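You operate a simulated robot arm through the tools that you are given. There is no shell and no other tool. Be economical: measure what you need, move in short steps, check, and stop when the job is done.

Carry out the task below with a simulated two-armed robot. There is one attempt and no reset: what you move stays moved.

TASK
Fit the 6 mm roller from the lathe's rack in the slide and throw the yellow lever home.
Fine: free the yellow lever first; the old roller goes in the middle socket of the lathe's roller rack.

Only the result counts: the job must be done as asked and must still hold three seconds after the hand-in. Knocking over, shifting, dropping, spilling or breaking anything else fails it.

THE ROBOT
Two 6-joint arms with two-finger parallel grippers on one trunk, on a base that drives. Base frame: it is fixed to the floor where the robot stands at the start and does not move with it; the origin is under the middle of the robot, x ahead of it, y to its left, z up. Readings come in cm, degrees, newtons and seconds.
The left shoulder is at the start at [-7.7, 17.7, 83.2], the right one opposite. With the tool pointing down near the work surface each hand reaches from about 16 to 74 cm from the robot's upright axis, wherever it stands, measured 20 degrees to its own side. Places, roughly: blue lever [50, 30, 70]; handwheel [60, -30, 90]; lathe switch [40, 80, 60]; middle socket of the roller rack [50, -60, 80]; socket of the green slide block [50, 10, 90]; yellow lever [50, -10, 90]. Payload 1.57 kg a hand.
The tool frame of a hand sits at the grasp point between the pads (the TCP): z along the fingers, y along the line on which they close. The tips reach 3 cm beyond it. Largest opening 8 cm; finger width 1.7, thickness 1.2; the body of the gripper, 4 by 8.2 cm, starts 8 cm behind the TCP.
Orientation is that of the tool frame in the base frame, as [roll, pitch, yaw] about the fixed x, y, z axes, in that order (R = Rz(yaw) Ry(pitch) Rx(roll)). With the fingers straight down and closing along the base's y, the tool's x points along the base's -x, its y along +y and its z along -z.

THE INTERFACE
- The arms move only by the tool jog_arm. It takes "left_deltas", "right_deltas" or both (then of equal length, played together; a hand with none holds still); each is a list of rows, each an object of numbers (a shift or turn left out is 0, a gripper value left out holds the last): "hand": the gripper command, from -1 (fully open) to 1 (shut), values between in proportion; "dx", "dy", "dz": the shift along the base's x, y, z in cm; "wx", "wy", "wz": the turn, a rotation vector about the base's x, y, z in degrees. In form: [{"hand": .., "dx": .., "dy": .., "dz": .., "wx": .., "wy": .., "wz": ..}, ...]. A call has 1 to 12 rows; each row shifts and turns the commanded pose from where the row before left it. Rows are played at 5 a second. More than 5 cm and 8.6 degrees between two rows, or a gripper value outside its range, and nothing of the call is played. Where a pose cannot be reached the arm comes as near as it can. A force on the tool above 90 N (or 10 N above the force at the start of the call, whichever is more), or a blocked arm, ends the call early, and 0.2 s more pass. Each finger travels about 7.2 cm/s and halts on what it meets, pressing with about 26 N; the grip force reading is that of the motor and also rises with nothing between the fingers. The clock runs only during rows and for 0.2 s after the last one: add rows that do not move to give the fingers time. It gives the time, the measured TCP pose, the force on the tool (base axes), the opening and the grip force at its end, in the units of the frame above (readings bear some noise), with the torque about the TCP (base axes, N m) and any sound that the robot's microphone picked up.
- Cameras (640 x 400 px; columns grow to the right, rows downward): "scene" is now at [3.58, -1.83, 155.15]; the picture's right is [-0.22, -0.98, 0.00], its down [-0.74, 0.17, -0.65] and it looks along [0.63, -0.14, -0.76] (base axes); focal length 271 px, centre (320, 200). "left" rides on the left gripper at [7.2, 0.7, -12.2] in its tool frame; the picture's right is [-0.09, 1.00, 0.00], its down [-0.84, -0.08, -0.54] and it looks along [-0.54, -0.05, 0.84] (tool axes); focal length 238 px, centre (320, 200). "right" rides on the right gripper at [7.2, -0.7, -12.2] in its tool frame; the picture's right is [0.09, 1.00, 0.00], its down [-0.84, 0.08, -0.54] and it looks along [-0.54, 0.05, 0.84] (tool axes); focal length 238 px, centre (320, 200). There is no depth. A picture from a camera that has moved, and an enlarged one, comes with that camera's place and axes in the base frame and with its lens.
- get_image(camera): a new picture of that camera. The clock stands still meanwhile.
- lift_body(by): slides the trunk up (or, below 0, down) by that many cm; the arms and the scene camera ride with it, the base frame stays. It gives what a move gives, with no picture.
- steer(legs): drives the robot by 1 to 6 legs, each [ahead, left, turn to the left] in cm, cm and degrees, along the robot's own axes; the way and the turn of a leg run together, so that a leg with both is an arc; at most 150 cm and 180 degrees a leg. The arms and the cameras ride along, it lands a little off, and it stops where it bumps. It gives what a move gives.
- aim_head(pan, tilt): turns the head with the scene camera to pan (to the left, within 143 degrees either way) and tilt (down, from -29 to 69), counted from straight ahead of the robot. It gives what a move gives.
- inspect(camera, box): a new picture of the part [left, top, right, bottom] of that camera's present view, enlarged. The clock stands still meanwhile.
- hand_in(): hands the job in; it is judged then, once.

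Go step by step. Nothing tells you exact positions but the pictures and the camera data: compare them with the known pose of the tool, close in by small moves and look again before you grip or let go. The budget is 120 turns and 92 pictures, counting those below and the enlarged ones. Unless the task says otherwise, let go and move clear before handing in, and close with one line.

The tools are called after "Request:" as a command line: name --argument value ..., lists and objects as JSON in quotes. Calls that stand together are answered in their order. jog_arm: Moves the arms, as the interface text tells. Its arguments: {"type":"object","properties":{"left_deltas":{"type":"array","items":{"type":"object","properties":{"hand":{"type":"number"},"dx":{"type":"number"},"dy":{"type":"number"},"dz":{"type":"number"},"wx":{"type":"number"},"wy":{"type":"number"},"wz":{"type":"number"}}}},"right_deltas":{"type":"array","items":{"type":"object","properties":{"hand":{"type":"number"},"dx":{"type":"number"},"dy":{"type":"number"},"dz":{"type":"number"},"wx":{"type":"number"},"wy":{"type":"number"},"wz":{"type":"number"}}}}},"required":[]} The other tools are called the same way: lift_body (by) slides the trunk up or down; steer (legs) drives the base; aim_head (pan, tilt) turns the head that bears the scene camera; get_image (camera) takes a picture; inspect (camera, box) takes an enlarged picture of a part of a camera's view; hand_in () hands the job in.

At the start:

```text
clock: 0.0
left_position: [47.5, 0.67, 117.78]
left_orientation: [-179.9, 0.0, -179.9]
left_wrist_force: [-0.3, 0.4, 0.4]
left_moment: [-0.06, 0.0, 0.02]
left_opening: 8.0
left_finger_force: 0.1
right_position: [39.02, -41.9, 122.41]
right_orientation: [-179.9, 0.0, 180.0]
right_wrist_force: [-0.5, -0.5, -1.0]
right_moment: [0.0, -0.02, 0.04]
right_opening: 7.99
right_finger_force: 0.0
trunk travel left (down, up): [-27.5, 5.3]
robot x, y, heading: [0.34, -0.01, 0.1]
head pan, tilt: [-12.6, 49.6]
```

scene: 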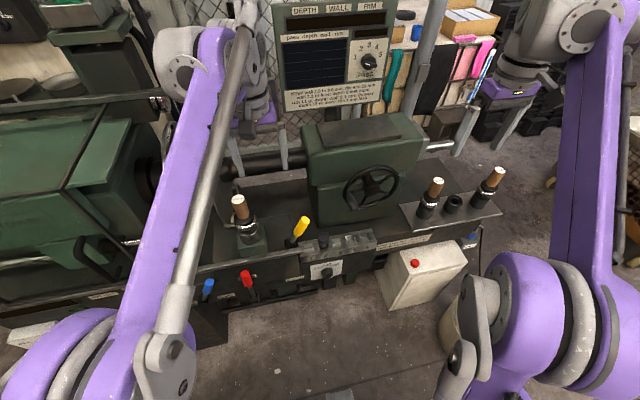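
right: 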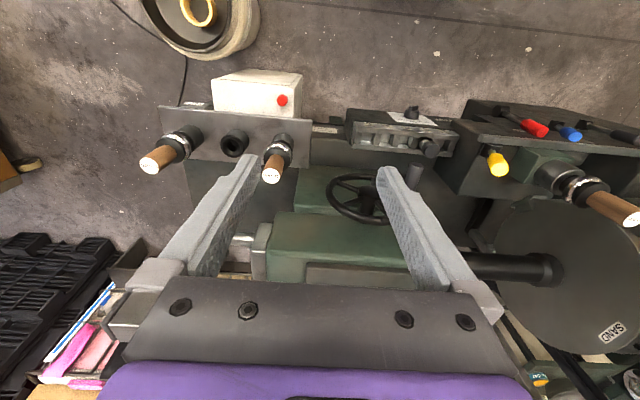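
left: 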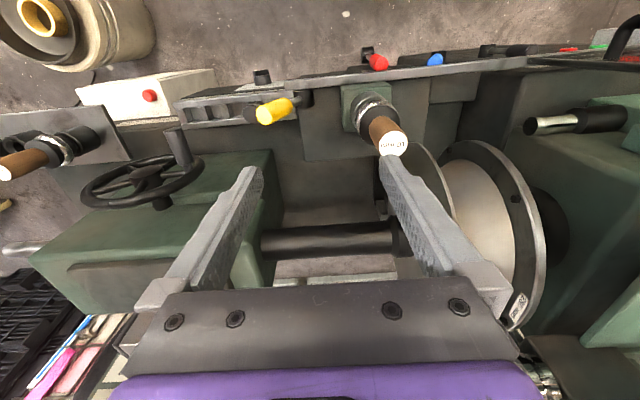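

I see the lathe with a green slide block holding a roller, a yellow lever in a gated slot next to it, and a rack at right with two rollers and an empty middle socket. I'll look closer first.

Request:
inspect --camera "scene" --box '[190, 180, 390, 305]'

Request:
inspect --camera "scene" --box '[370, 150, 530, 250]'

Request:
inspect --camera "scene" --box '[265, 0, 425, 120]'

Request:
inspect --camera "left" --box '[170, 40, 450, 215]'

Request:
inspect --camera "right" --box '[130, 80, 330, 205]'

```text
3.20 times, centred on (290, 242) of scene
camera zoom: at [3.58, -1.83, 155.15], right [-0.22, -0.98, 0.0], down [-0.74, 0.17, -0.65], along [0.63, -0.14, -0.76], focal length 868 px, centre (416, 64)
```

zoom: 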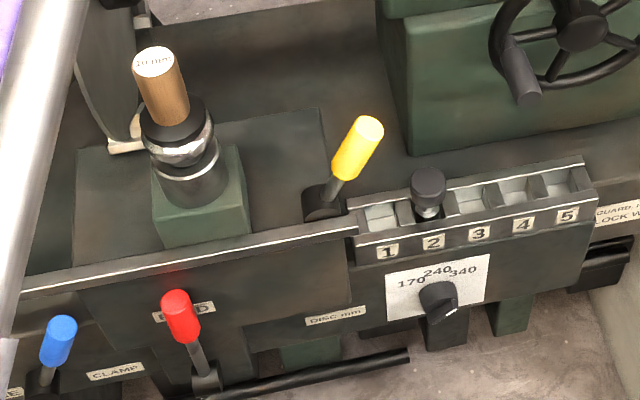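

```text
4.00 times, centred on (450, 200) of scene
camera zoom: at [3.58, -1.83, 155.15], right [-0.22, -0.98, 0.0], down [-0.74, 0.17, -0.65], along [0.63, -0.14, -0.76], focal length 1084 px, centre (-200, 200)
```

zoom: 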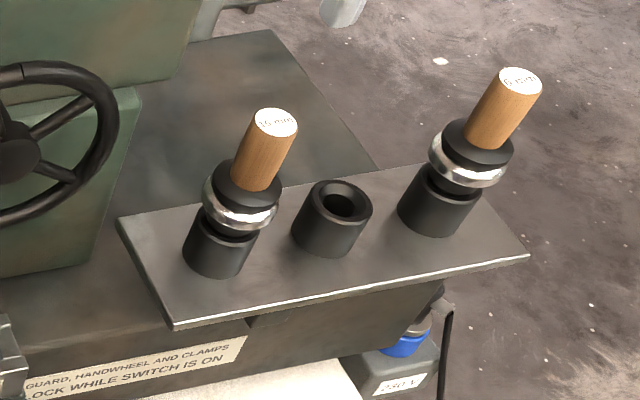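

```text
3.33 times, centred on (345, 60) of scene
camera zoom: at [3.58, -1.83, 155.15], right [-0.22, -0.98, 0.0], down [-0.74, 0.17, -0.65], along [0.63, -0.14, -0.76], focal length 904 px, centre (237, 667)
```

zoom: 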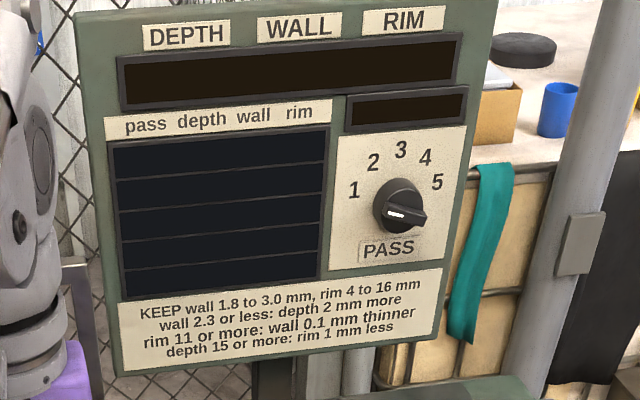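

```text
2.29 times, centred on (310, 128) of left
camera zoom: at [40.29, 1.31, 129.99], right [0.09, 1.0, 0.0], down [0.84, -0.08, 0.54], along [0.54, -0.05, -0.84], focal length 545 px, centre (343, 366)
```

zoom: 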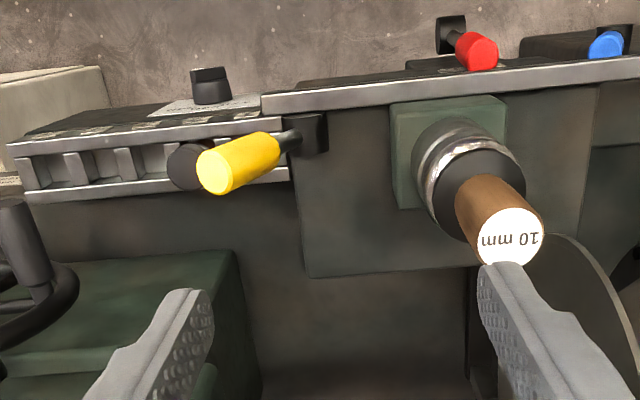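

```text
3.20 times, centred on (230, 142) of right
camera zoom: at [31.86, -42.71, 134.61], right [-0.09, 1.0, 0.0], down [0.84, 0.08, 0.54], along [0.54, 0.05, -0.84], focal length 763 px, centre (608, 384)
```

zoom: 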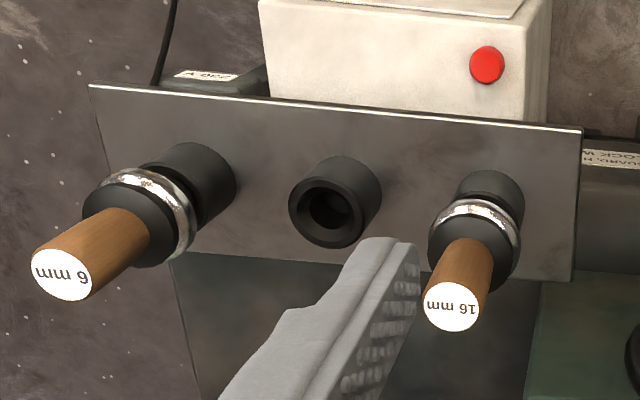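

Request:
inspect --camera "left" --box '[240, 80, 320, 130]'

Request:
inspect --camera "scene" --box '[270, 205, 350, 255]'

Request:
inspect --camera "right" --box '[440, 90, 640, 215]'

```text
8.00 times, centred on (280, 105) of left
camera zoom: at [40.29, 1.31, 129.99], right [0.09, 1.0, 0.0], down [0.84, -0.08, 0.54], along [0.54, -0.05, -0.84], focal length 1907 px, centre (640, 960)
```

zoom: 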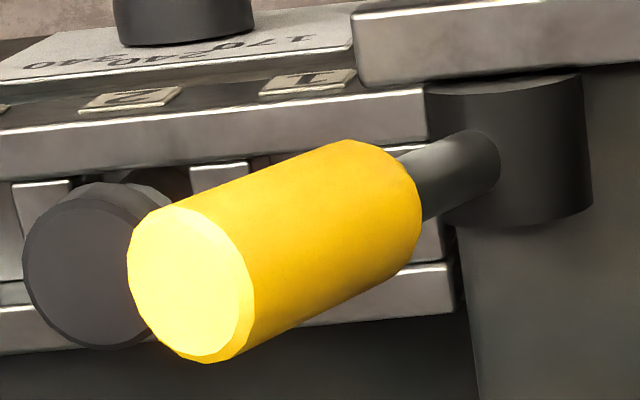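

```text
8.00 times, centred on (310, 230) of scene
camera zoom: at [3.58, -1.83, 155.15], right [-0.22, -0.98, 0.0], down [-0.74, 0.17, -0.65], along [0.63, -0.14, -0.76], focal length 2169 px, centre (400, -40)
```

zoom: 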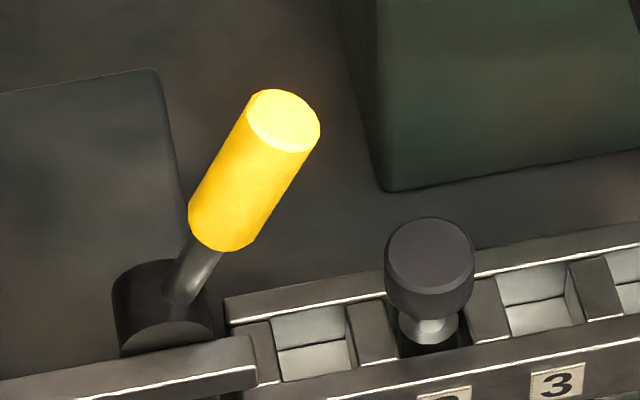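

```text
3.20 times, centred on (540, 152) of right
camera zoom: at [31.86, -42.71, 134.61], right [-0.09, 1.0, 0.0], down [0.84, 0.08, 0.54], along [0.54, 0.05, -0.84], focal length 763 px, centre (-384, 352)
```

zoom: 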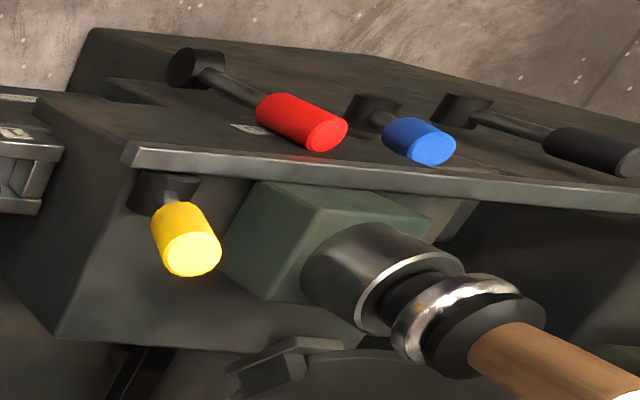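

The levers stand on horizontal hubs, so the yellow one (tip about [47.7, -7.5, 94.6], leaning to the right) swings in the y-z plane. I'll bring the left hand above it, straddling.

Request:
jog_arm --left_deltas '[{"hand": -0.5, "dy": -4}, {"dy": -3.5, "dz": -2}, {"dz": -5}, {"dz": -5}, {}]'

Request:
get_image --camera "left"

Request:
get_image --camera "right"

```text
clock: 1.2
left_position: [47.34, -6.65, 105.68]
left_orientation: [-179.9, 0.0, -180.0]
left_wrist_force: [0.1, -0.1, 0.7]
left_moment: [0.03, 0.02, -0.01]
left_opening: 5.99
left_finger_force: 0.0
right_position: [39.1, -41.82, 122.3]
right_orientation: [180.0, 0.0, -179.9]
right_wrist_force: [-0.3, -0.8, 0.5]
right_moment: [-0.01, 0.0, -0.01]
right_opening: 8.0
right_finger_force: 0.1
trunk travel left (down, up): [-27.5, 5.3]
robot x, y, heading: [-0.02, -0.09, 0.2]
head pan, tilt: [-12.6, 49.6]
```

```text
80 pictures are left
camera left: at [40.19, -6.05, 117.93], right [0.09, 1.0, 0.0], down [0.84, -0.08, 0.54], along [0.54, -0.05, -0.84], focal length 238 px, centre (320, 200)
```

left: 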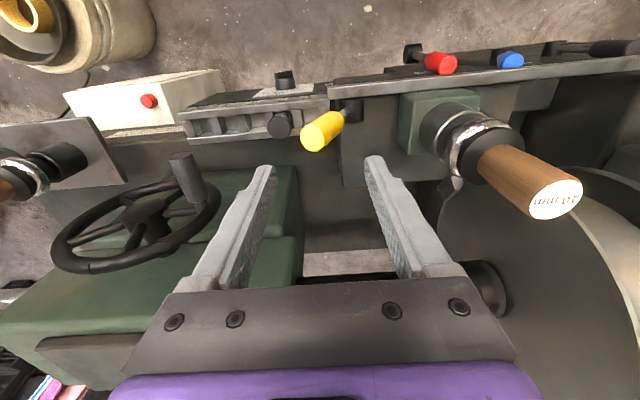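

```text
79 pictures are left
camera right: at [31.84, -42.69, 134.63], right [-0.09, 1.0, 0.0], down [0.84, 0.08, 0.54], along [0.54, 0.05, -0.84], focal length 238 px, centre (320, 200)
```

right: 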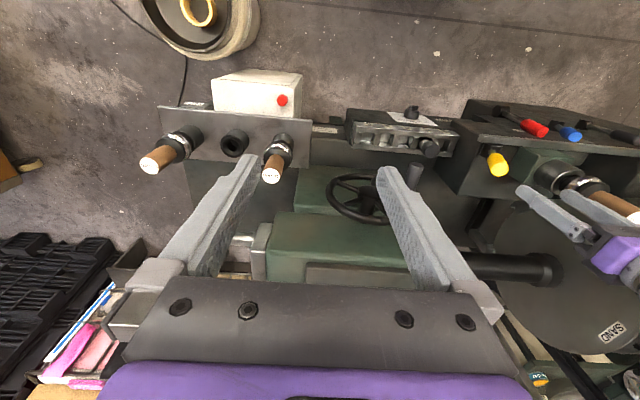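

Request:
jog_arm --left_deltas '[{"dz": -5, "dx": 0.4}, {"dz": -5}, {"dz": -3.7}, {}]'

Request:
get_image --camera "left"

Request:
inspect --camera "right" --box '[440, 110, 600, 210]'

```text
refused: row 1 steps farther than a row can; nothing moved
```

```text
78 pictures are left
camera left: at [40.19, -6.05, 117.93], right [0.09, 1.0, 0.0], down [0.84, -0.08, 0.54], along [0.54, -0.05, -0.84], focal length 238 px, centre (320, 200)
```

left: 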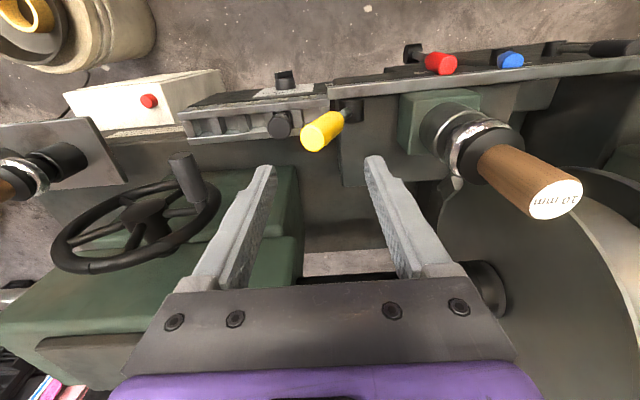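

```text
4.00 times, centred on (520, 160) of right
camera zoom: at [31.84, -42.69, 134.63], right [-0.09, 1.0, 0.0], down [0.84, 0.08, 0.54], along [0.54, 0.05, -0.84], focal length 953 px, centre (-480, 360)
```

zoom: 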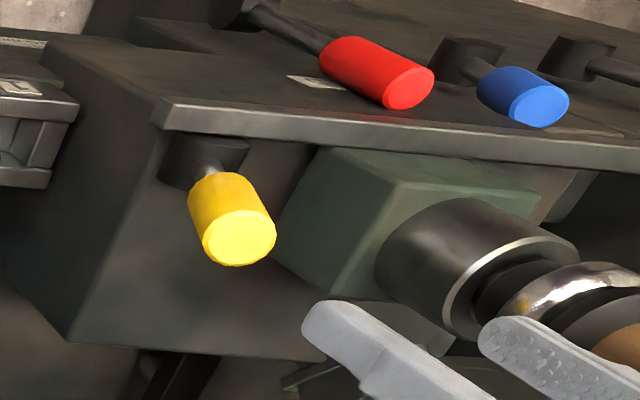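

Step limit is 5 cm total; I repeat the descent in shorter rows.

Request:
jog_arm --left_deltas '[{"dz": -4.7, "dx": 0.4}, {"dz": -4.7}, {"dz": -4.3}, {}]'

Request:
get_image --camera "left"

```text
clock: 2.2
left_position: [47.74, -6.67, 92.12]
left_orientation: [179.9, 0.0, -180.0]
left_wrist_force: [0.1, -0.6, 0.3]
left_moment: [0.05, -0.02, 0.02]
left_opening: 6.01
left_finger_force: 0.0
right_position: [39.03, -41.96, 122.41]
right_orientation: [180.0, 0.1, 180.0]
right_wrist_force: [0.4, 0.5, -0.8]
right_moment: [0.01, 0.03, 0.02]
right_opening: 7.99
right_finger_force: 0.1
trunk travel left (down, up): [-27.5, 5.3]
robot x, y, heading: [0.21, 0.06, -0.1]
head pan, tilt: [-12.6, 49.6]
```

```text
76 pictures are left
camera left: at [40.6, -6.13, 104.23], right [0.09, 1.0, 0.0], down [0.84, -0.08, 0.54], along [0.54, -0.05, -0.84], focal length 238 px, centre (320, 200)
```

left: 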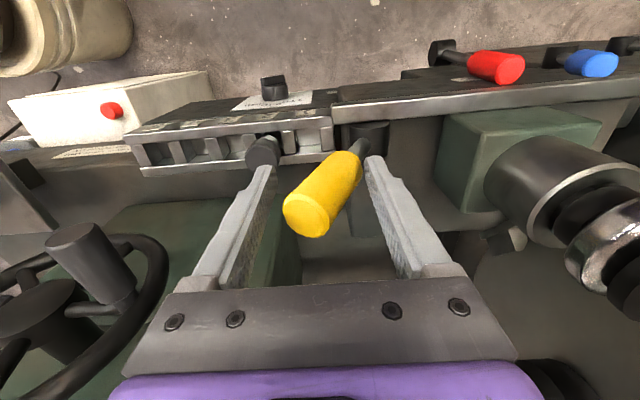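

The knob sits between the fingers. I'll probe gently to the right to see if the lever is already against its stop.

Request:
jog_arm --left_deltas '[{"dy": -0.6}, {"dy": -0.5}, {"dy": -0.4}, {"dy": -0.4}]'

```text
clock: 3.2
left_position: [47.88, -7.81, 92.0]
left_orientation: [179.8, -0.1, -179.7]
left_wrist_force: [-9.7, 42.0, -13.0]
left_moment: [0.72, 0.47, 0.42]
left_opening: 8.01
left_finger_force: 11.3
right_position: [39.06, -41.45, 122.42]
right_orientation: [-179.8, 0.0, -179.9]
right_wrist_force: [0.5, 0.0, 0.0]
right_moment: [-0.03, -0.01, -0.02]
right_opening: 7.99
right_finger_force: 0.1
trunk travel left (down, up): [-27.5, 5.3]
robot x, y, heading: [-0.09, 0.11, -0.1]
head pan, tilt: [-12.6, 49.6]
```

That way it is blocked (42 N), so the lever is freed toward the left. I back off, narrow the fingers and push left.

Request:
jog_arm --left_deltas '[{"dy": 1.2}, {"dy": 0.7}, {"hand": 0.0, "dy": 0.3}, {}]'

Request:
get_image --camera "left"

```text
clock: 4.2
left_position: [47.95, -6.26, 92.18]
left_orientation: [180.0, 0.1, -179.9]
left_wrist_force: [2.8, 13.1, 5.9]
left_moment: [0.58, -0.16, -0.04]
left_opening: 5.16
left_finger_force: 6.4
right_position: [39.04, -41.79, 122.36]
right_orientation: [-179.9, 0.1, 179.9]
right_wrist_force: [0.1, 0.0, -0.1]
right_moment: [0.02, 0.04, -0.02]
right_opening: 8.01
right_finger_force: 0.1
trunk travel left (down, up): [-27.5, 5.3]
robot x, y, heading: [-0.26, -0.05, 0.1]
head pan, tilt: [-12.6, 49.6]
```

```text
75 pictures are left
camera left: at [40.66, -5.77, 104.33], right [0.09, 1.0, 0.0], down [0.84, -0.08, 0.54], along [0.54, -0.05, -0.84], focal length 238 px, centre (320, 200)
```

left: 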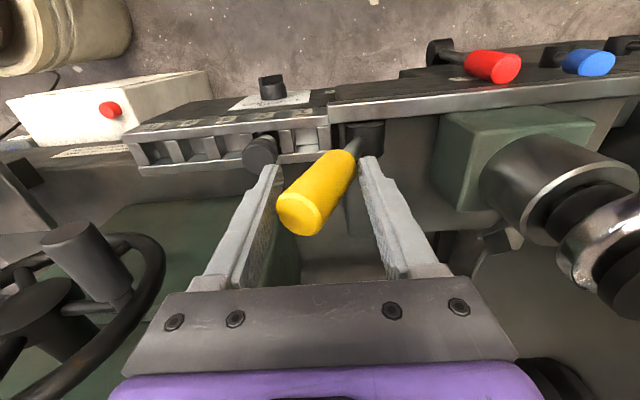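

Request:
jog_arm --left_deltas '[{"dy": 0.7}, {"dy": 0.7}, {"dy": 0.7}, {"dy": 0.7}]'

Request:
get_image --camera "left"

```text
clock: 5.2
left_position: [47.89, -3.63, 92.02]
left_orientation: [-179.9, 0.0, 180.0]
left_wrist_force: [-0.3, -1.6, 1.2]
left_moment: [-0.01, -0.03, -0.04]
left_opening: 4.14
left_finger_force: 0.5
right_position: [38.96, -42.01, 122.34]
right_orientation: [-180.0, 0.1, 179.9]
right_wrist_force: [0.6, 0.4, -1.0]
right_moment: [0.0, 0.0, -0.03]
right_opening: 7.99
right_finger_force: 0.1
trunk travel left (down, up): [-27.5, 5.3]
robot x, y, heading: [-0.12, -0.29, 0.2]
head pan, tilt: [-12.6, 49.6]
```

```text
74 pictures are left
camera left: at [40.64, -3.09, 104.26], right [0.09, 1.0, 0.0], down [0.84, -0.08, 0.54], along [0.54, -0.05, -0.84], focal length 238 px, centre (320, 200)
```

left: 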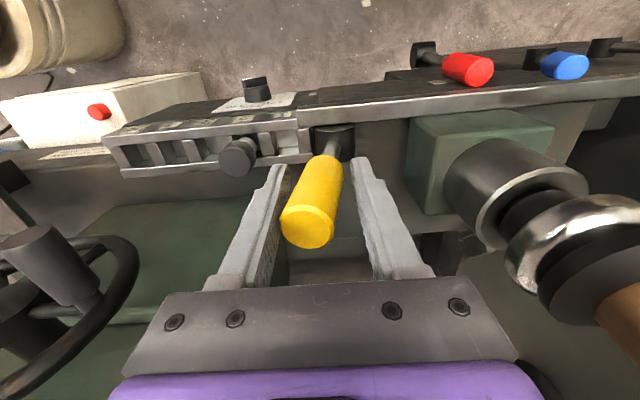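

Request:
jog_arm --left_deltas '[{"dy": 0.7, "hand": 0.15}, {"dy": 0.7}, {"dy": 0.7}, {"dy": 0.7}, {"dy": 0.7}]'

Request:
get_image --camera "left"

```text
clock: 6.4
left_position: [47.88, -0.49, 92.04]
left_orientation: [-179.9, 0.0, 179.9]
left_wrist_force: [0.9, -14.1, 0.2]
left_moment: [-1.35, 0.01, 0.0]
left_opening: 3.79
left_finger_force: 29.7
right_position: [39.14, -42.17, 122.38]
right_orientation: [179.9, 0.0, -180.0]
right_wrist_force: [0.0, 0.1, 0.2]
right_moment: [0.03, -0.02, -0.01]
right_opening: 8.01
right_finger_force: 0.0
trunk travel left (down, up): [-27.5, 5.3]
robot x, y, heading: [-0.18, -0.16, 0.4]
head pan, tilt: [-12.6, 49.6]
```

```text
73 pictures are left
camera left: at [40.71, 0.11, 104.3], right [0.09, 1.0, 0.0], down [0.84, -0.08, 0.54], along [0.54, -0.05, -0.84], focal length 238 px, centre (320, 200)
```

left: 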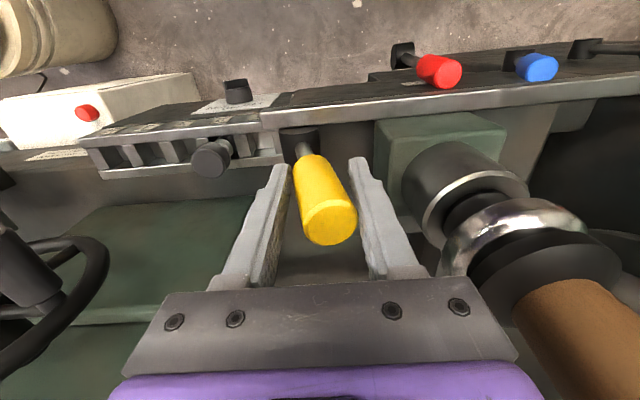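

Request:
jog_arm --left_deltas '[{"hand": -0.1}, {"dy": 0.5}, {"dy": 0.5}, {"dy": 0.5}, {"dy": 0.4}]'

Request:
get_image --camera "left"

```text
clock: 7.6
left_position: [47.84, 1.09, 92.06]
left_orientation: [-179.6, 0.0, 179.8]
left_wrist_force: [-0.6, -29.0, -9.1]
left_moment: [-2.45, -0.47, -0.12]
left_opening: 4.65
left_finger_force: 45.2
right_position: [38.98, -42.22, 122.29]
right_orientation: [179.9, -0.1, 179.9]
right_wrist_force: [-0.3, 0.0, 0.0]
right_moment: [0.03, -0.03, -0.01]
right_opening: 8.0
right_finger_force: 0.1
trunk travel left (down, up): [-27.5, 5.3]
robot x, y, heading: [0.15, 0.15, -0.1]
head pan, tilt: [-12.6, 49.6]
```

```text
72 pictures are left
camera left: at [40.73, 1.76, 104.22], right [0.1, 1.0, 0.0], down [0.84, -0.08, 0.54], along [0.54, -0.06, -0.84], focal length 238 px, centre (320, 200)
```

left: 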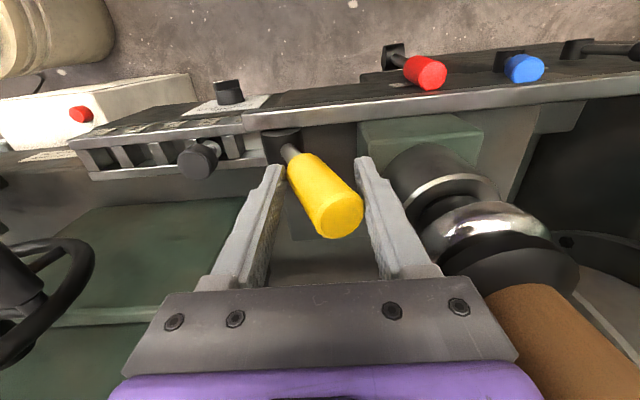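

Request:
jog_arm --left_deltas '[{"dy": -0.6, "hand": -0.4}, {}, {"dz": 4.5}, {"dz": 4.5}, {"dz": 4.5}, {}]'

Request:
get_image --camera "left"

Request:
inspect --camera "right" --box '[440, 110, 600, 210]'

```text
clock: 9.0
left_position: [47.82, 1.02, 105.52]
left_orientation: [-180.0, 0.0, 180.0]
left_wrist_force: [-0.1, -0.9, 0.1]
left_moment: [0.01, -0.01, 0.01]
left_opening: 5.62
left_finger_force: 0.1
right_position: [38.99, -41.9, 122.23]
right_orientation: [-180.0, -0.1, -180.0]
right_wrist_force: [-0.2, -0.4, -0.1]
right_moment: [0.0, 0.04, 0.03]
right_opening: 8.01
right_finger_force: 0.0
trunk travel left (down, up): [-27.5, 5.3]
robot x, y, heading: [-0.31, 0.09, 0.0]
head pan, tilt: [-12.6, 49.6]
```

```text
71 pictures are left
camera left: at [40.71, 1.59, 117.84], right [0.09, 1.0, 0.0], down [0.84, -0.08, 0.54], along [0.54, -0.05, -0.84], focal length 238 px, centre (320, 200)
```

left: 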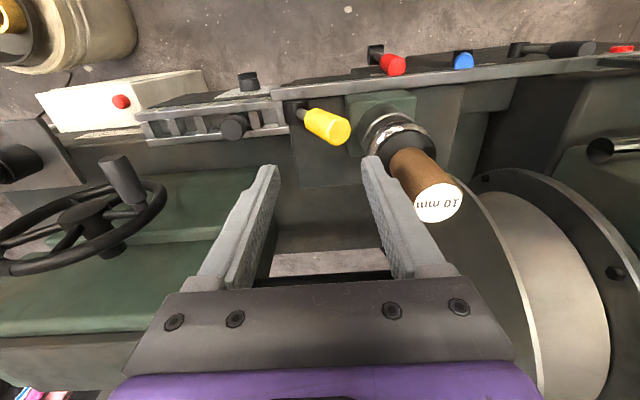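

```text
4.00 times, centred on (520, 160) of right
camera zoom: at [31.88, -42.71, 134.61], right [-0.09, 1.0, 0.0], down [0.84, 0.08, 0.54], along [0.54, 0.05, -0.84], focal length 953 px, centre (-480, 360)
```

zoom: 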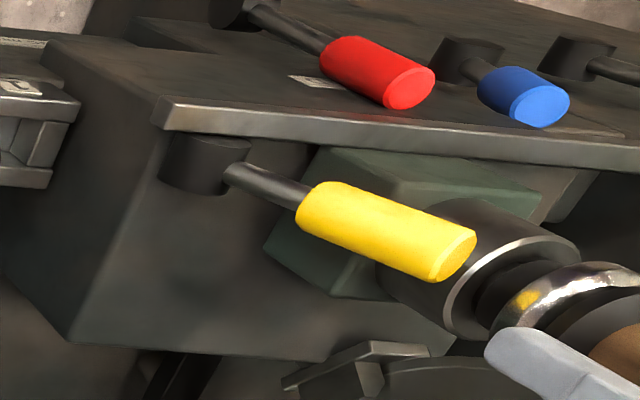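

The lever is now swung fully left (~30°, mirror of before), so the slide should be free. I'll park the left arm high and to the left, then drive right about 14 cm so the right hand reaches both the slide and the rack.

Request:
jog_arm --left_deltas '[{"dz": 4.8}, {"dz": 4.8}, {"dz": 4.8}, {"dx": -4, "dy": 2.5}, {"dx": -4, "dy": 2.5}, {"dx": -4, "dy": 2.5}, {"dy": 4.8}, {"dy": 4.8}, {"dy": 4.8}, {}]'

Request:
steer --legs '[[0, -14, 0]]'

Request:
get_image --camera "scene"

```text
clock: 11.2
left_position: [35.95, 23.07, 120.02]
left_orientation: [-180.0, 0.0, 180.0]
left_wrist_force: [0.6, -0.7, -0.1]
left_moment: [0.0, -0.02, -0.05]
left_opening: 5.57
left_finger_force: 0.0
right_position: [39.13, -42.02, 122.38]
right_orientation: [-179.9, 0.0, -180.0]
right_wrist_force: [-0.1, -0.7, -0.6]
right_moment: [0.0, 0.0, -0.04]
right_opening: 8.01
right_finger_force: 0.2
trunk travel left (down, up): [-27.5, 5.3]
robot x, y, heading: [0.29, -0.07, -0.1]
head pan, tilt: [-12.6, 49.6]
```

```text
clock: 13.1
left_position: [35.74, 9.08, 120.04]
left_orientation: [180.0, 0.0, -179.9]
left_wrist_force: [0.2, -0.6, 0.1]
left_moment: [0.02, -0.01, 0.0]
left_opening: 5.6
left_finger_force: 0.1
right_position: [39.04, -55.95, 122.38]
right_orientation: [179.9, 0.0, -179.9]
right_wrist_force: [-0.2, 0.7, -0.7]
right_moment: [-0.02, 0.0, 0.0]
right_opening: 8.0
right_finger_force: 0.1
trunk travel left (down, up): [-27.5, 5.3]
robot x, y, heading: [0.16, -14.08, 0.1]
head pan, tilt: [-12.6, 49.6]
```

```text
69 pictures are left
camera scene: at [3.59, -15.79, 155.15], right [-0.22, -0.98, 0.0], down [-0.74, 0.17, -0.65], along [0.63, -0.14, -0.76], focal length 271 px, centre (320, 200)
```

scene: 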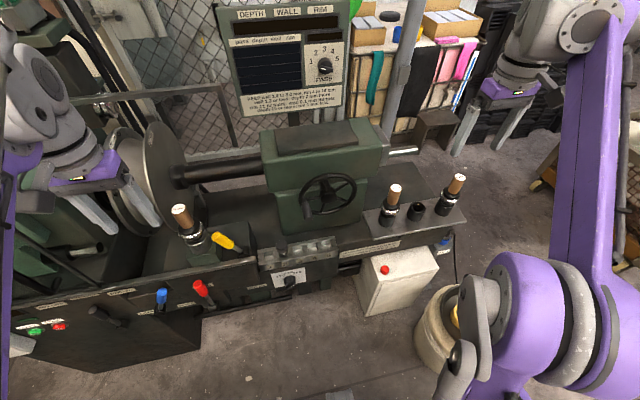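

Request:
jog_arm --left_deltas '[{"dy": 4.8}, {"dy": 4.8}, {"dy": 4.8}, {"dx": -4}, {"dx": -3}, {}, {}, {}, {}, {}, {}]' --right_deltas '[{"dy": 4.9}, {"dy": 4.9}, {"dy": 4.9}, {"dy": 4.9}, {"dy": 4.9}, {"dy": 4.9}, {"dy": 4.9}, {"dy": 4.9}, {"dy": 4.9}, {"dy": 4.9}, {"dx": 4}]'

Request:
jog_arm --right_deltas '[{"dy": 3.9, "dx": 2}, {"dy": 3.9, "dx": 2}, {"dy": 3.9, "dx": 2}, {}]'

Request:
get_image --camera "right"

Request:
get_image --camera "scene"

```text
clock: 15.5
left_position: [29.19, 23.61, 120.0]
left_orientation: [-179.9, -0.1, -179.9]
left_wrist_force: [0.4, -0.7, 0.8]
left_moment: [0.02, 0.03, -0.04]
left_opening: 5.61
left_finger_force: 0.0
right_position: [43.25, -6.85, 122.28]
right_orientation: [-180.0, -0.1, -180.0]
right_wrist_force: [0.8, -0.6, -0.6]
right_moment: [0.0, 0.04, 0.01]
right_opening: 8.01
right_finger_force: 0.1
trunk travel left (down, up): [-27.5, 5.3]
robot x, y, heading: [-0.15, -14.2, 0.1]
head pan, tilt: [-12.6, 49.6]
```

```text
clock: 16.5
left_position: [28.97, 23.47, 120.01]
left_orientation: [180.0, 0.0, -179.9]
left_wrist_force: [0.0, 0.4, -0.7]
left_moment: [0.01, 0.0, 0.03]
left_opening: 5.61
left_finger_force: 0.0
right_position: [45.01, 0.45, 119.35]
right_orientation: [-180.0, -0.1, -180.0]
right_wrist_force: [-0.1, -0.2, -0.7]
right_moment: [0.02, 0.02, 0.02]
right_opening: 8.02
right_finger_force: 0.1
right hand out of reach, approached as far as the arm can: row 1, 2, 3
trunk travel left (down, up): [-27.5, 5.3]
robot x, y, heading: [-0.17, -14.24, -0.0]
head pan, tilt: [-12.6, 49.6]
```

```text
68 pictures are left
camera right: at [37.85, -0.38, 131.55], right [-0.09, 1.0, 0.0], down [0.84, 0.08, 0.54], along [0.54, 0.05, -0.84], focal length 238 px, centre (320, 200)
```

right: 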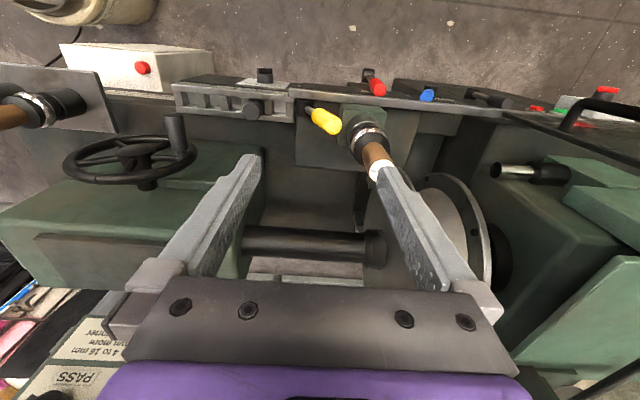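

```text
67 pictures are left
camera scene: at [3.61, -15.83, 155.15], right [-0.22, -0.98, 0.0], down [-0.74, 0.17, -0.65], along [0.63, -0.14, -0.76], focal length 271 px, centre (320, 200)
```

scene: 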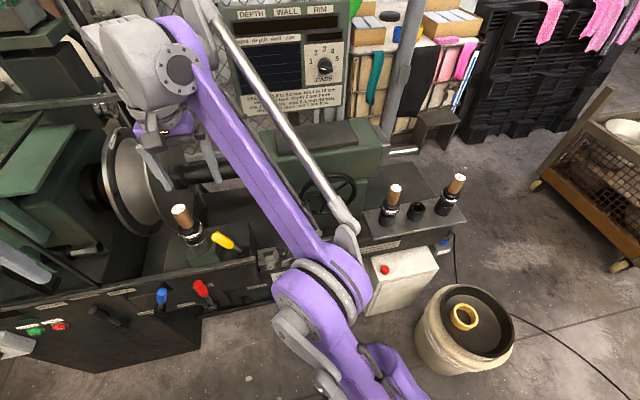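

The slide is just out of reach at this height, so I'll drive back left and use driving between the slide and rack.

Request:
steer --legs '[[0, 10, 0]]'

Request:
jog_arm --right_deltas '[{"dx": 2.5, "dy": -1, "dz": -2}, {"dx": 2.3, "dy": -1, "dz": -2}, {}]'

Request:
get_image --camera "right"

```text
clock: 18.0
left_position: [28.9, 33.59, 120.05]
left_orientation: [180.0, 0.0, -179.9]
left_wrist_force: [0.3, 0.7, 0.2]
left_moment: [0.0, -0.03, 0.04]
left_opening: 5.61
left_finger_force: 0.1
right_position: [44.98, 10.28, 119.43]
right_orientation: [-179.9, 0.0, -179.9]
right_wrist_force: [0.5, -1.2, -1.1]
right_moment: [-0.04, -0.01, -0.01]
right_opening: 8.01
right_finger_force: 0.1
trunk travel left (down, up): [-27.5, 5.3]
robot x, y, heading: [-0.13, -4.0, 0.1]
head pan, tilt: [-12.6, 49.6]
```

```text
clock: 18.8
left_position: [28.9, 33.45, 120.02]
left_orientation: [-179.9, 0.0, -179.9]
left_wrist_force: [0.2, -0.1, -0.3]
left_moment: [-0.01, 0.0, 0.02]
left_opening: 5.6
left_finger_force: 0.0
right_position: [49.77, 8.35, 115.41]
right_orientation: [180.0, 0.1, -179.9]
right_wrist_force: [-0.5, -0.3, -0.3]
right_moment: [0.01, -0.03, -0.03]
right_opening: 8.03
right_finger_force: 0.0
trunk travel left (down, up): [-27.5, 5.3]
robot x, y, heading: [0.12, -3.74, -0.1]
head pan, tilt: [-12.6, 49.6]
```

```text
66 pictures are left
camera right: at [42.65, 7.53, 127.52], right [-0.09, 1.0, 0.0], down [0.84, 0.08, 0.54], along [0.54, 0.05, -0.84], focal length 238 px, centre (320, 200)
```

right: 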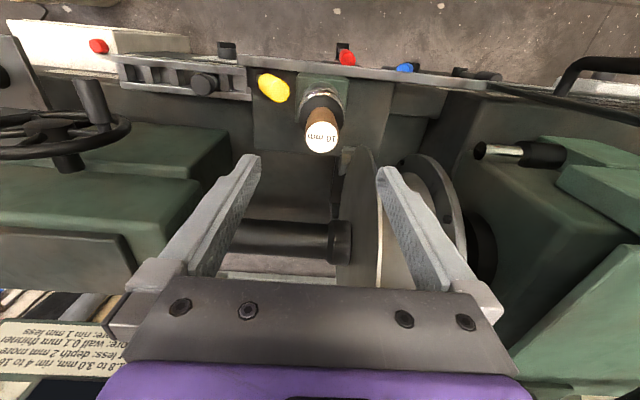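

The handle top is at about [50.25, 8.4, 104.3] with wood from about 98 up. I descend over it with open fingers.

Request:
jog_arm --right_deltas '[{"dx": 0.45, "dy": 0.07, "dz": -4.7}, {"dz": -4.7}, {"dz": -4.3}, {}]'

Request:
get_image --camera "right"

Request:
get_image --camera "scene"

```text
clock: 19.8
left_position: [28.89, 33.42, 119.92]
left_orientation: [180.0, -0.1, -179.9]
left_wrist_force: [-0.4, 0.1, 0.5]
left_moment: [-0.04, -0.03, -0.01]
left_opening: 5.6
left_finger_force: 0.0
right_position: [50.31, 8.48, 101.67]
right_orientation: [-180.0, 0.0, -180.0]
right_wrist_force: [-0.1, -0.2, -0.6]
right_moment: [-0.03, -0.03, 0.0]
right_opening: 7.99
right_finger_force: 0.0
trunk travel left (down, up): [-27.5, 5.3]
robot x, y, heading: [-0.45, -4.05, 0.1]
head pan, tilt: [-12.6, 49.6]
```

```text
65 pictures are left
camera right: at [43.09, 7.62, 113.84], right [-0.09, 1.0, 0.0], down [0.84, 0.08, 0.54], along [0.54, 0.05, -0.84], focal length 238 px, centre (320, 200)
```

right: 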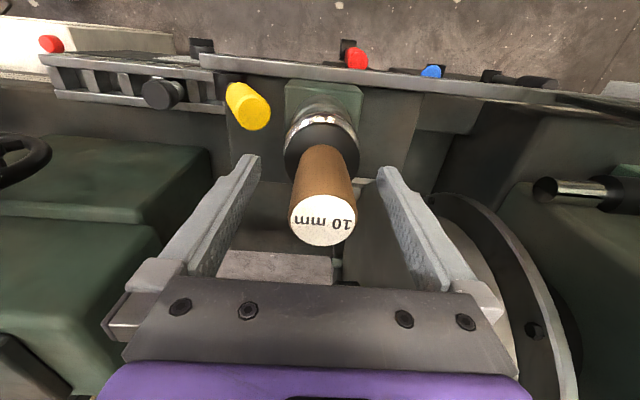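

```text
64 pictures are left
camera scene: at [3.56, -5.82, 155.15], right [-0.22, -0.98, 0.0], down [-0.74, 0.17, -0.65], along [0.63, -0.14, -0.76], focal length 271 px, centre (320, 200)
```

scene: 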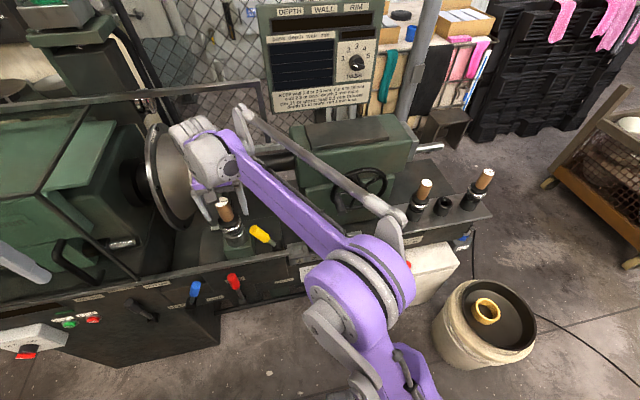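

Request:
jog_arm --right_deltas '[{"hand": 1}, {}, {}, {}]'

Request:
jog_arm --right_deltas '[{"dz": 0.5}, {"dz": 0.5}, {"dz": 1}, {"dz": 1}, {}]'

Request:
get_image --camera "right"

```text
clock: 20.8
left_position: [28.91, 33.5, 119.94]
left_orientation: [-180.0, 0.0, -179.9]
left_wrist_force: [-0.7, -1.1, 0.0]
left_moment: [0.0, -0.01, 0.0]
left_opening: 5.59
left_finger_force: 0.0
right_position: [50.26, 8.4, 101.59]
right_orientation: [-180.0, -0.1, -180.0]
right_wrist_force: [-0.3, 1.0, 0.1]
right_moment: [0.12, -0.02, 0.0]
right_opening: 3.38
right_finger_force: 26.3
trunk travel left (down, up): [-27.5, 5.3]
robot x, y, heading: [-0.13, -3.93, -0.1]
head pan, tilt: [-12.6, 49.6]
```

```text
clock: 22.0
left_position: [28.93, 33.54, 119.93]
left_orientation: [-179.9, 0.0, -179.9]
left_wrist_force: [0.3, -0.2, 0.1]
left_moment: [0.0, 0.01, -0.03]
left_opening: 5.62
left_finger_force: 0.0
right_position: [50.14, 8.4, 104.57]
right_orientation: [180.0, 0.0, -179.9]
right_wrist_force: [0.0, -0.2, -4.3]
right_moment: [0.0, -0.03, -0.01]
right_opening: 3.37
right_finger_force: 25.9
trunk travel left (down, up): [-27.5, 5.3]
robot x, y, heading: [-0.25, -4.22, 0.2]
head pan, tilt: [-12.6, 49.6]
```

```text
63 pictures are left
camera right: at [43.05, 7.7, 116.81], right [-0.09, 1.0, 0.0], down [0.84, 0.08, 0.54], along [0.54, 0.05, -0.84], focal length 238 px, centre (320, 200)
```

right: 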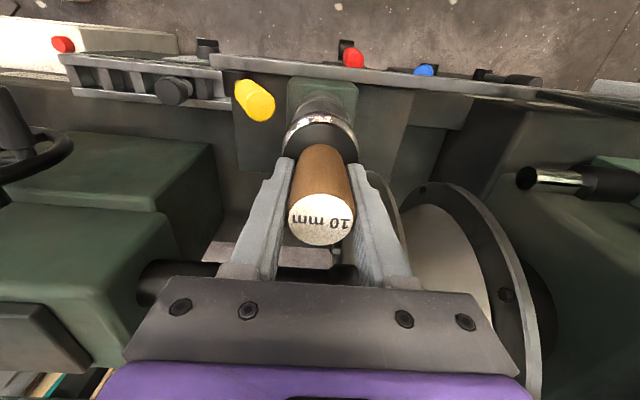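

The roller came out freely, so the slide is released. I'll raise it, pull back a bit and drive right.

Request:
jog_arm --right_deltas '[{"dz": 4.8}, {"dz": 4.8}, {"dz": 3, "dx": -3}, {"dx": -4.5}, {}]'

Request:
steer --legs '[[0, -26, 0]]'

Request:
jog_arm --right_deltas '[{"dy": -4.7}, {"dy": -4.7}, {"dy": -4.7}, {"dy": -4.7}, {"dy": -4.7}, {"dy": -4.7}, {"dy": -4.7}, {"dy": -4.7}, {"dy": -3}, {}]'

Request:
get_image --camera "right"

Request:
get_image --camera "scene"

```text
clock: 23.2
left_position: [29.06, 33.58, 119.9]
left_orientation: [-179.9, -0.1, -179.9]
left_wrist_force: [0.9, 0.5, 0.5]
left_moment: [0.0, 0.0, -0.01]
left_opening: 5.64
left_finger_force: 0.1
right_position: [42.7, 8.47, 117.15]
right_orientation: [-179.9, 0.1, 179.9]
right_wrist_force: [0.2, -0.7, -4.3]
right_moment: [-0.01, 0.04, -0.02]
right_opening: 3.37
right_finger_force: 26.4
trunk travel left (down, up): [-27.5, 5.3]
robot x, y, heading: [-0.12, -4.01, 0.2]
head pan, tilt: [-12.6, 49.6]
```

```text
clock: 26.1
left_position: [28.99, 7.69, 120.05]
left_orientation: [180.0, 0.0, -179.8]
left_wrist_force: [-0.1, -0.6, 0.0]
left_moment: [0.0, 0.02, -0.02]
left_opening: 5.62
left_finger_force: 0.0
right_position: [42.76, -17.33, 117.21]
right_orientation: [-179.9, 0.1, -179.8]
right_wrist_force: [0.1, -0.5, -3.3]
right_moment: [0.02, -0.05, -0.02]
right_opening: 3.37
right_finger_force: 25.9
trunk travel left (down, up): [-27.5, 5.3]
robot x, y, heading: [0.02, -30.17, 0.3]
head pan, tilt: [-12.6, 49.6]
```

```text
clock: 28.3
left_position: [28.86, 7.82, 120.03]
left_orientation: [-180.0, 0.0, -179.8]
left_wrist_force: [-0.8, -0.3, 0.3]
left_moment: [0.01, 0.02, 0.01]
left_opening: 5.6
left_finger_force: 0.0
right_position: [42.78, -58.0, 117.28]
right_orientation: [180.0, 0.0, -179.8]
right_wrist_force: [0.3, -1.1, -3.5]
right_moment: [0.03, 0.0, 0.01]
right_opening: 3.34
right_finger_force: 25.7
trunk travel left (down, up): [-27.5, 5.3]
robot x, y, heading: [-0.11, -29.54, 0.2]
head pan, tilt: [-12.6, 49.6]
```

```text
62 pictures are left
camera right: at [35.54, -58.74, 129.47], right [-0.09, 1.0, 0.0], down [0.84, 0.08, 0.54], along [0.54, 0.05, -0.84], focal length 238 px, centre (320, 200)
```

right: 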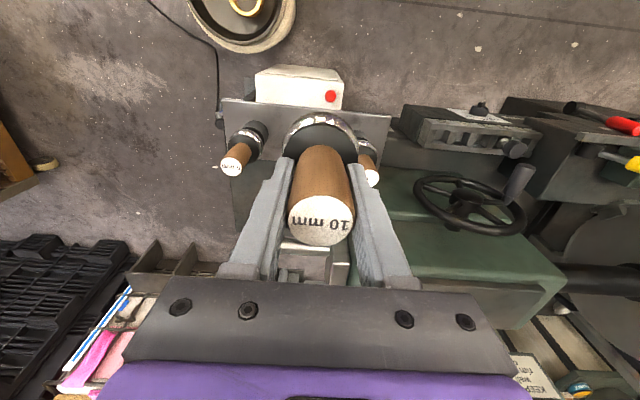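

```text
61 pictures are left
camera scene: at [3.65, -31.6, 155.15], right [-0.22, -0.98, 0.0], down [-0.74, 0.16, -0.65], along [0.63, -0.14, -0.76], focal length 271 px, centre (320, 200)
```

scene: 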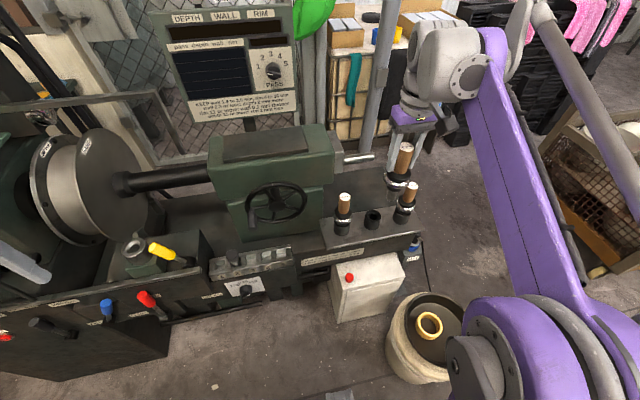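

I hold the old roller in front of the rack. I shift sideways to see the middle socket past the held roller and fix its position.

Request:
jog_arm --right_deltas '[{"dy": 4.5}, {"dy": 4.5}, {"dz": -3}, {}]'

Request:
inspect --camera "right" --box '[160, 90, 320, 190]'

Request:
inspect --camera "scene" --box '[310, 140, 470, 240]'

```text
clock: 29.3
left_position: [28.95, 7.76, 120.1]
left_orientation: [180.0, 0.0, -179.8]
left_wrist_force: [0.1, 1.2, -0.5]
left_moment: [0.01, 0.01, 0.02]
left_opening: 5.61
left_finger_force: 0.0
right_position: [42.67, -48.76, 114.18]
right_orientation: [-180.0, 0.1, -180.0]
right_wrist_force: [-0.2, 0.5, -4.2]
right_moment: [-0.01, 0.01, 0.0]
right_opening: 3.36
right_finger_force: 26.4
trunk travel left (down, up): [-27.5, 5.3]
robot x, y, heading: [-0.07, -30.06, -0.1]
head pan, tilt: [-12.6, 49.6]
```

```text
4.00 times, centred on (240, 140) of right
camera zoom: at [35.53, -49.62, 126.46], right [-0.09, 1.0, 0.0], down [0.84, 0.08, 0.54], along [0.54, 0.05, -0.84], focal length 953 px, centre (640, 440)
```

zoom: 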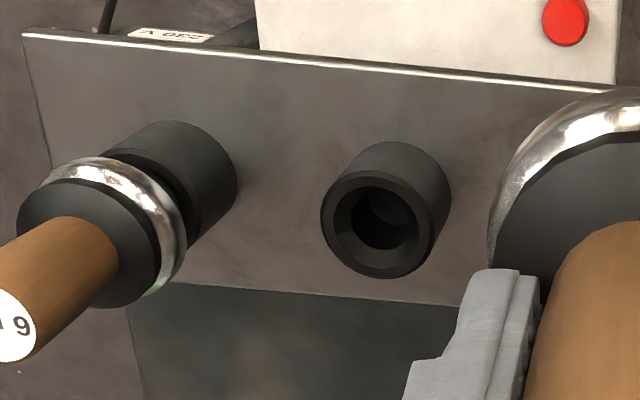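

```text
4.00 times, centred on (390, 190) of scene
camera zoom: at [3.64, -31.59, 155.15], right [-0.22, -0.98, 0.0], down [-0.74, 0.16, -0.65], along [0.63, -0.14, -0.76], focal length 1084 px, centre (40, 240)
```

zoom: 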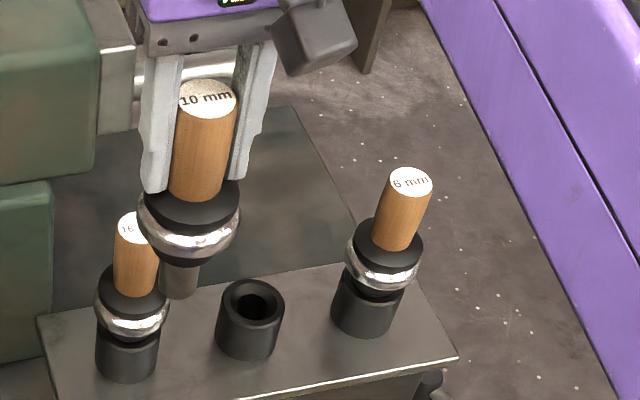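

The middle socket rim works out at about [51.4, -59.9, 85]. I move the roller over it and compare in the scene view.

Request:
jog_arm --right_deltas '[{"dy": -4.5}, {"dy": -4.5}, {"dy": -2.2, "dx": 4}, {"dx": 4.8}, {"dz": -4.5}, {"dz": -4.5}, {}]'

Request:
inspect --camera "scene" --box '[310, 140, 470, 240]'

Request:
get_image --camera "right"

```text
clock: 30.9
left_position: [28.87, 7.81, 120.02]
left_orientation: [180.0, 0.0, -179.8]
left_wrist_force: [0.3, 0.1, 0.0]
left_moment: [0.03, -0.01, 0.0]
left_opening: 5.59
left_finger_force: 0.0
right_position: [51.4, -60.05, 105.11]
right_orientation: [-180.0, 0.1, -179.8]
right_wrist_force: [0.3, 0.2, -4.6]
right_moment: [0.0, 0.0, -0.05]
right_opening: 3.4
right_finger_force: 25.7
trunk travel left (down, up): [-27.5, 5.3]
robot x, y, heading: [0.2, -29.9, 0.2]
head pan, tilt: [-12.6, 49.6]
```

```text
4.00 times, centred on (390, 190) of scene
camera zoom: at [3.63, -31.63, 155.15], right [-0.22, -0.98, 0.0], down [-0.74, 0.16, -0.65], along [0.63, -0.14, -0.76], focal length 1084 px, centre (40, 240)
```

zoom: 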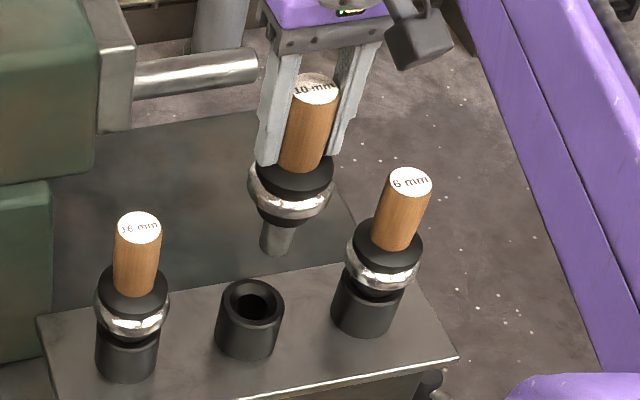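

```text
57 pictures are left
camera right: at [44.26, -60.92, 117.37], right [-0.09, 1.0, 0.0], down [0.84, 0.08, 0.54], along [0.54, 0.05, -0.84], focal length 238 px, centre (320, 200)
```

right: 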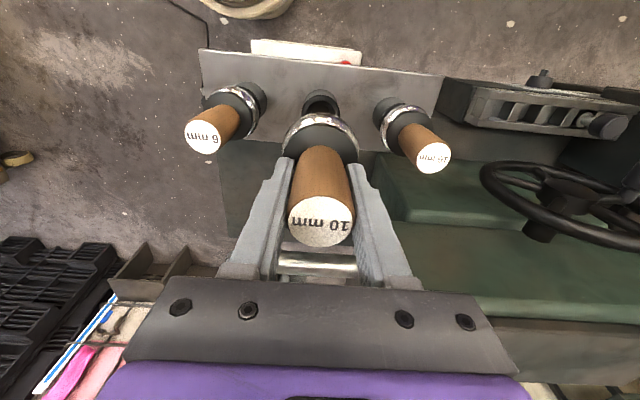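

Request:
inspect --camera "right" --box '[270, 70, 370, 135]'

```text
6.15 times, centred on (320, 102) of right
camera zoom: at [44.26, -60.92, 117.37], right [-0.09, 1.0, 0.0], down [0.84, 0.08, 0.54], along [0.54, 0.05, -0.84], focal length 1467 px, centre (320, 800)
```

zoom: 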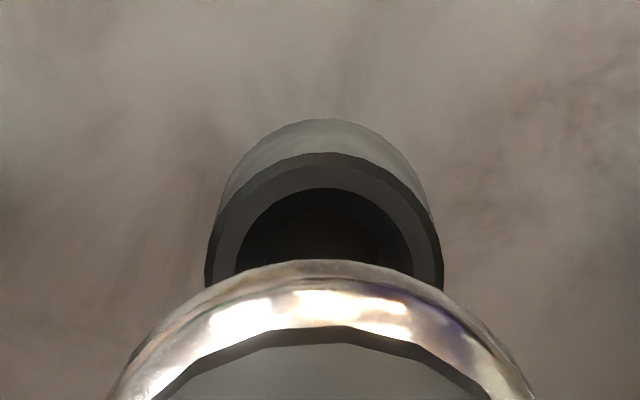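

The socket column aligns with the held roller within half a millimetre in y; x needs about +0.3 cm. I descend carefully.

Request:
jog_arm --right_deltas '[{"dx": 0.3, "dz": -2}, {"dz": -2}, {"dz": -1.5}, {}]'

Request:
inspect --camera "scene" --box '[340, 160, 420, 240]'

Request:
inspect --camera "right" --box '[220, 50, 420, 175]'

```text
clock: 31.9
left_position: [28.85, 7.77, 120.06]
left_orientation: [180.0, 0.0, -179.8]
left_wrist_force: [0.4, -0.3, -0.3]
left_moment: [-0.03, -0.01, 0.02]
left_opening: 5.61
left_finger_force: 0.0
right_position: [51.72, -60.17, 99.57]
right_orientation: [-180.0, -0.1, -180.0]
right_wrist_force: [-0.4, 0.6, -4.4]
right_moment: [0.01, -0.03, 0.01]
right_opening: 3.32
right_finger_force: 25.7
trunk travel left (down, up): [-27.5, 5.3]
robot x, y, heading: [0.26, -29.68, 0.3]
head pan, tilt: [-12.6, 49.6]
```

```text
5.00 times, centred on (380, 200) of scene
camera zoom: at [3.65, -31.64, 155.15], right [-0.22, -0.98, 0.0], down [-0.74, 0.16, -0.65], along [0.63, -0.14, -0.76], focal length 1356 px, centre (20, 200)
```

zoom: 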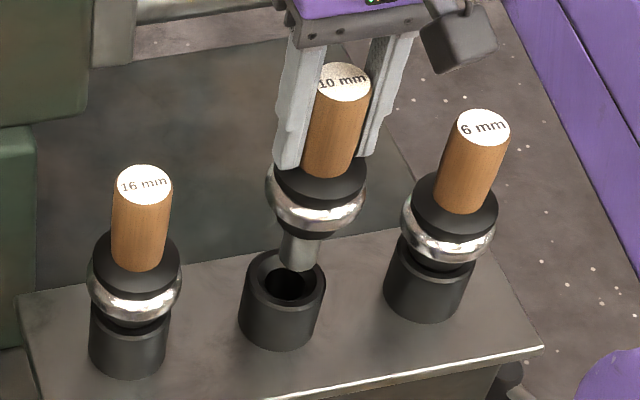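

```text
3.20 times, centred on (320, 112) of right
camera zoom: at [44.6, -60.97, 111.92], right [-0.09, 1.0, 0.0], down [0.84, 0.08, 0.54], along [0.54, 0.05, -0.84], focal length 763 px, centre (320, 480)
```

zoom: 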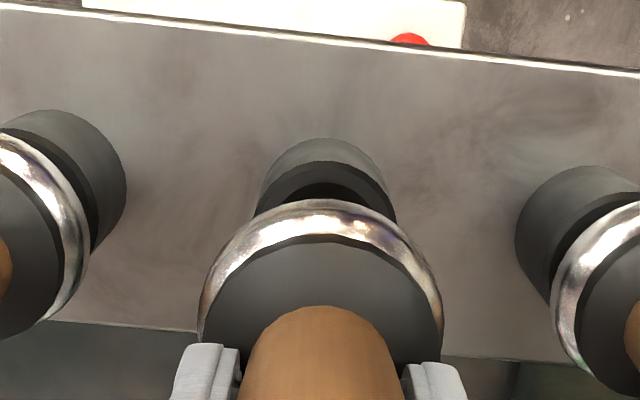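

Request:
jog_arm --right_deltas '[{"dy": 0.2, "dz": -0.5}, {"dz": -0.7}, {"dz": -0.5}, {}]'

Request:
inspect --camera "scene" --box '[350, 190, 410, 235]'

```text
clock: 32.9
left_position: [28.9, 7.82, 120.05]
left_orientation: [-180.0, -0.1, -179.8]
left_wrist_force: [0.3, -0.4, 0.9]
left_moment: [-0.03, -0.01, 0.03]
left_opening: 5.61
left_finger_force: 0.0
right_position: [51.76, -59.94, 98.01]
right_orientation: [180.0, -0.1, -179.9]
right_wrist_force: [0.5, 0.8, -4.0]
right_moment: [-0.04, 0.0, -0.02]
right_opening: 3.36
right_finger_force: 26.2
trunk travel left (down, up): [-27.5, 5.3]
robot x, y, heading: [-0.04, -29.81, 0.1]
head pan, tilt: [-12.6, 49.6]
```

```text
8.89 times, centred on (380, 212) of scene
camera zoom: at [3.66, -31.65, 155.15], right [-0.22, -0.98, 0.0], down [-0.74, 0.16, -0.65], along [0.63, -0.14, -0.76], focal length 2410 px, centre (-213, 89)
```

zoom: 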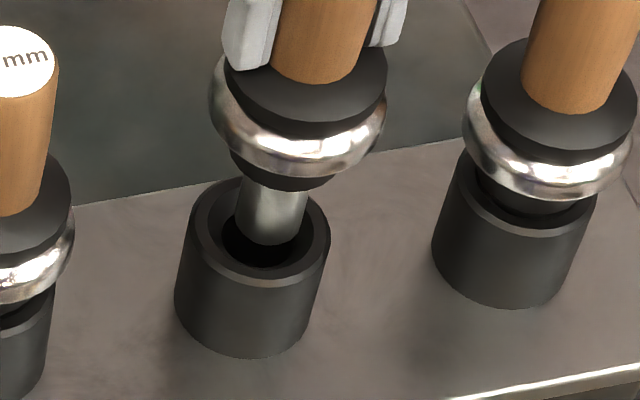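

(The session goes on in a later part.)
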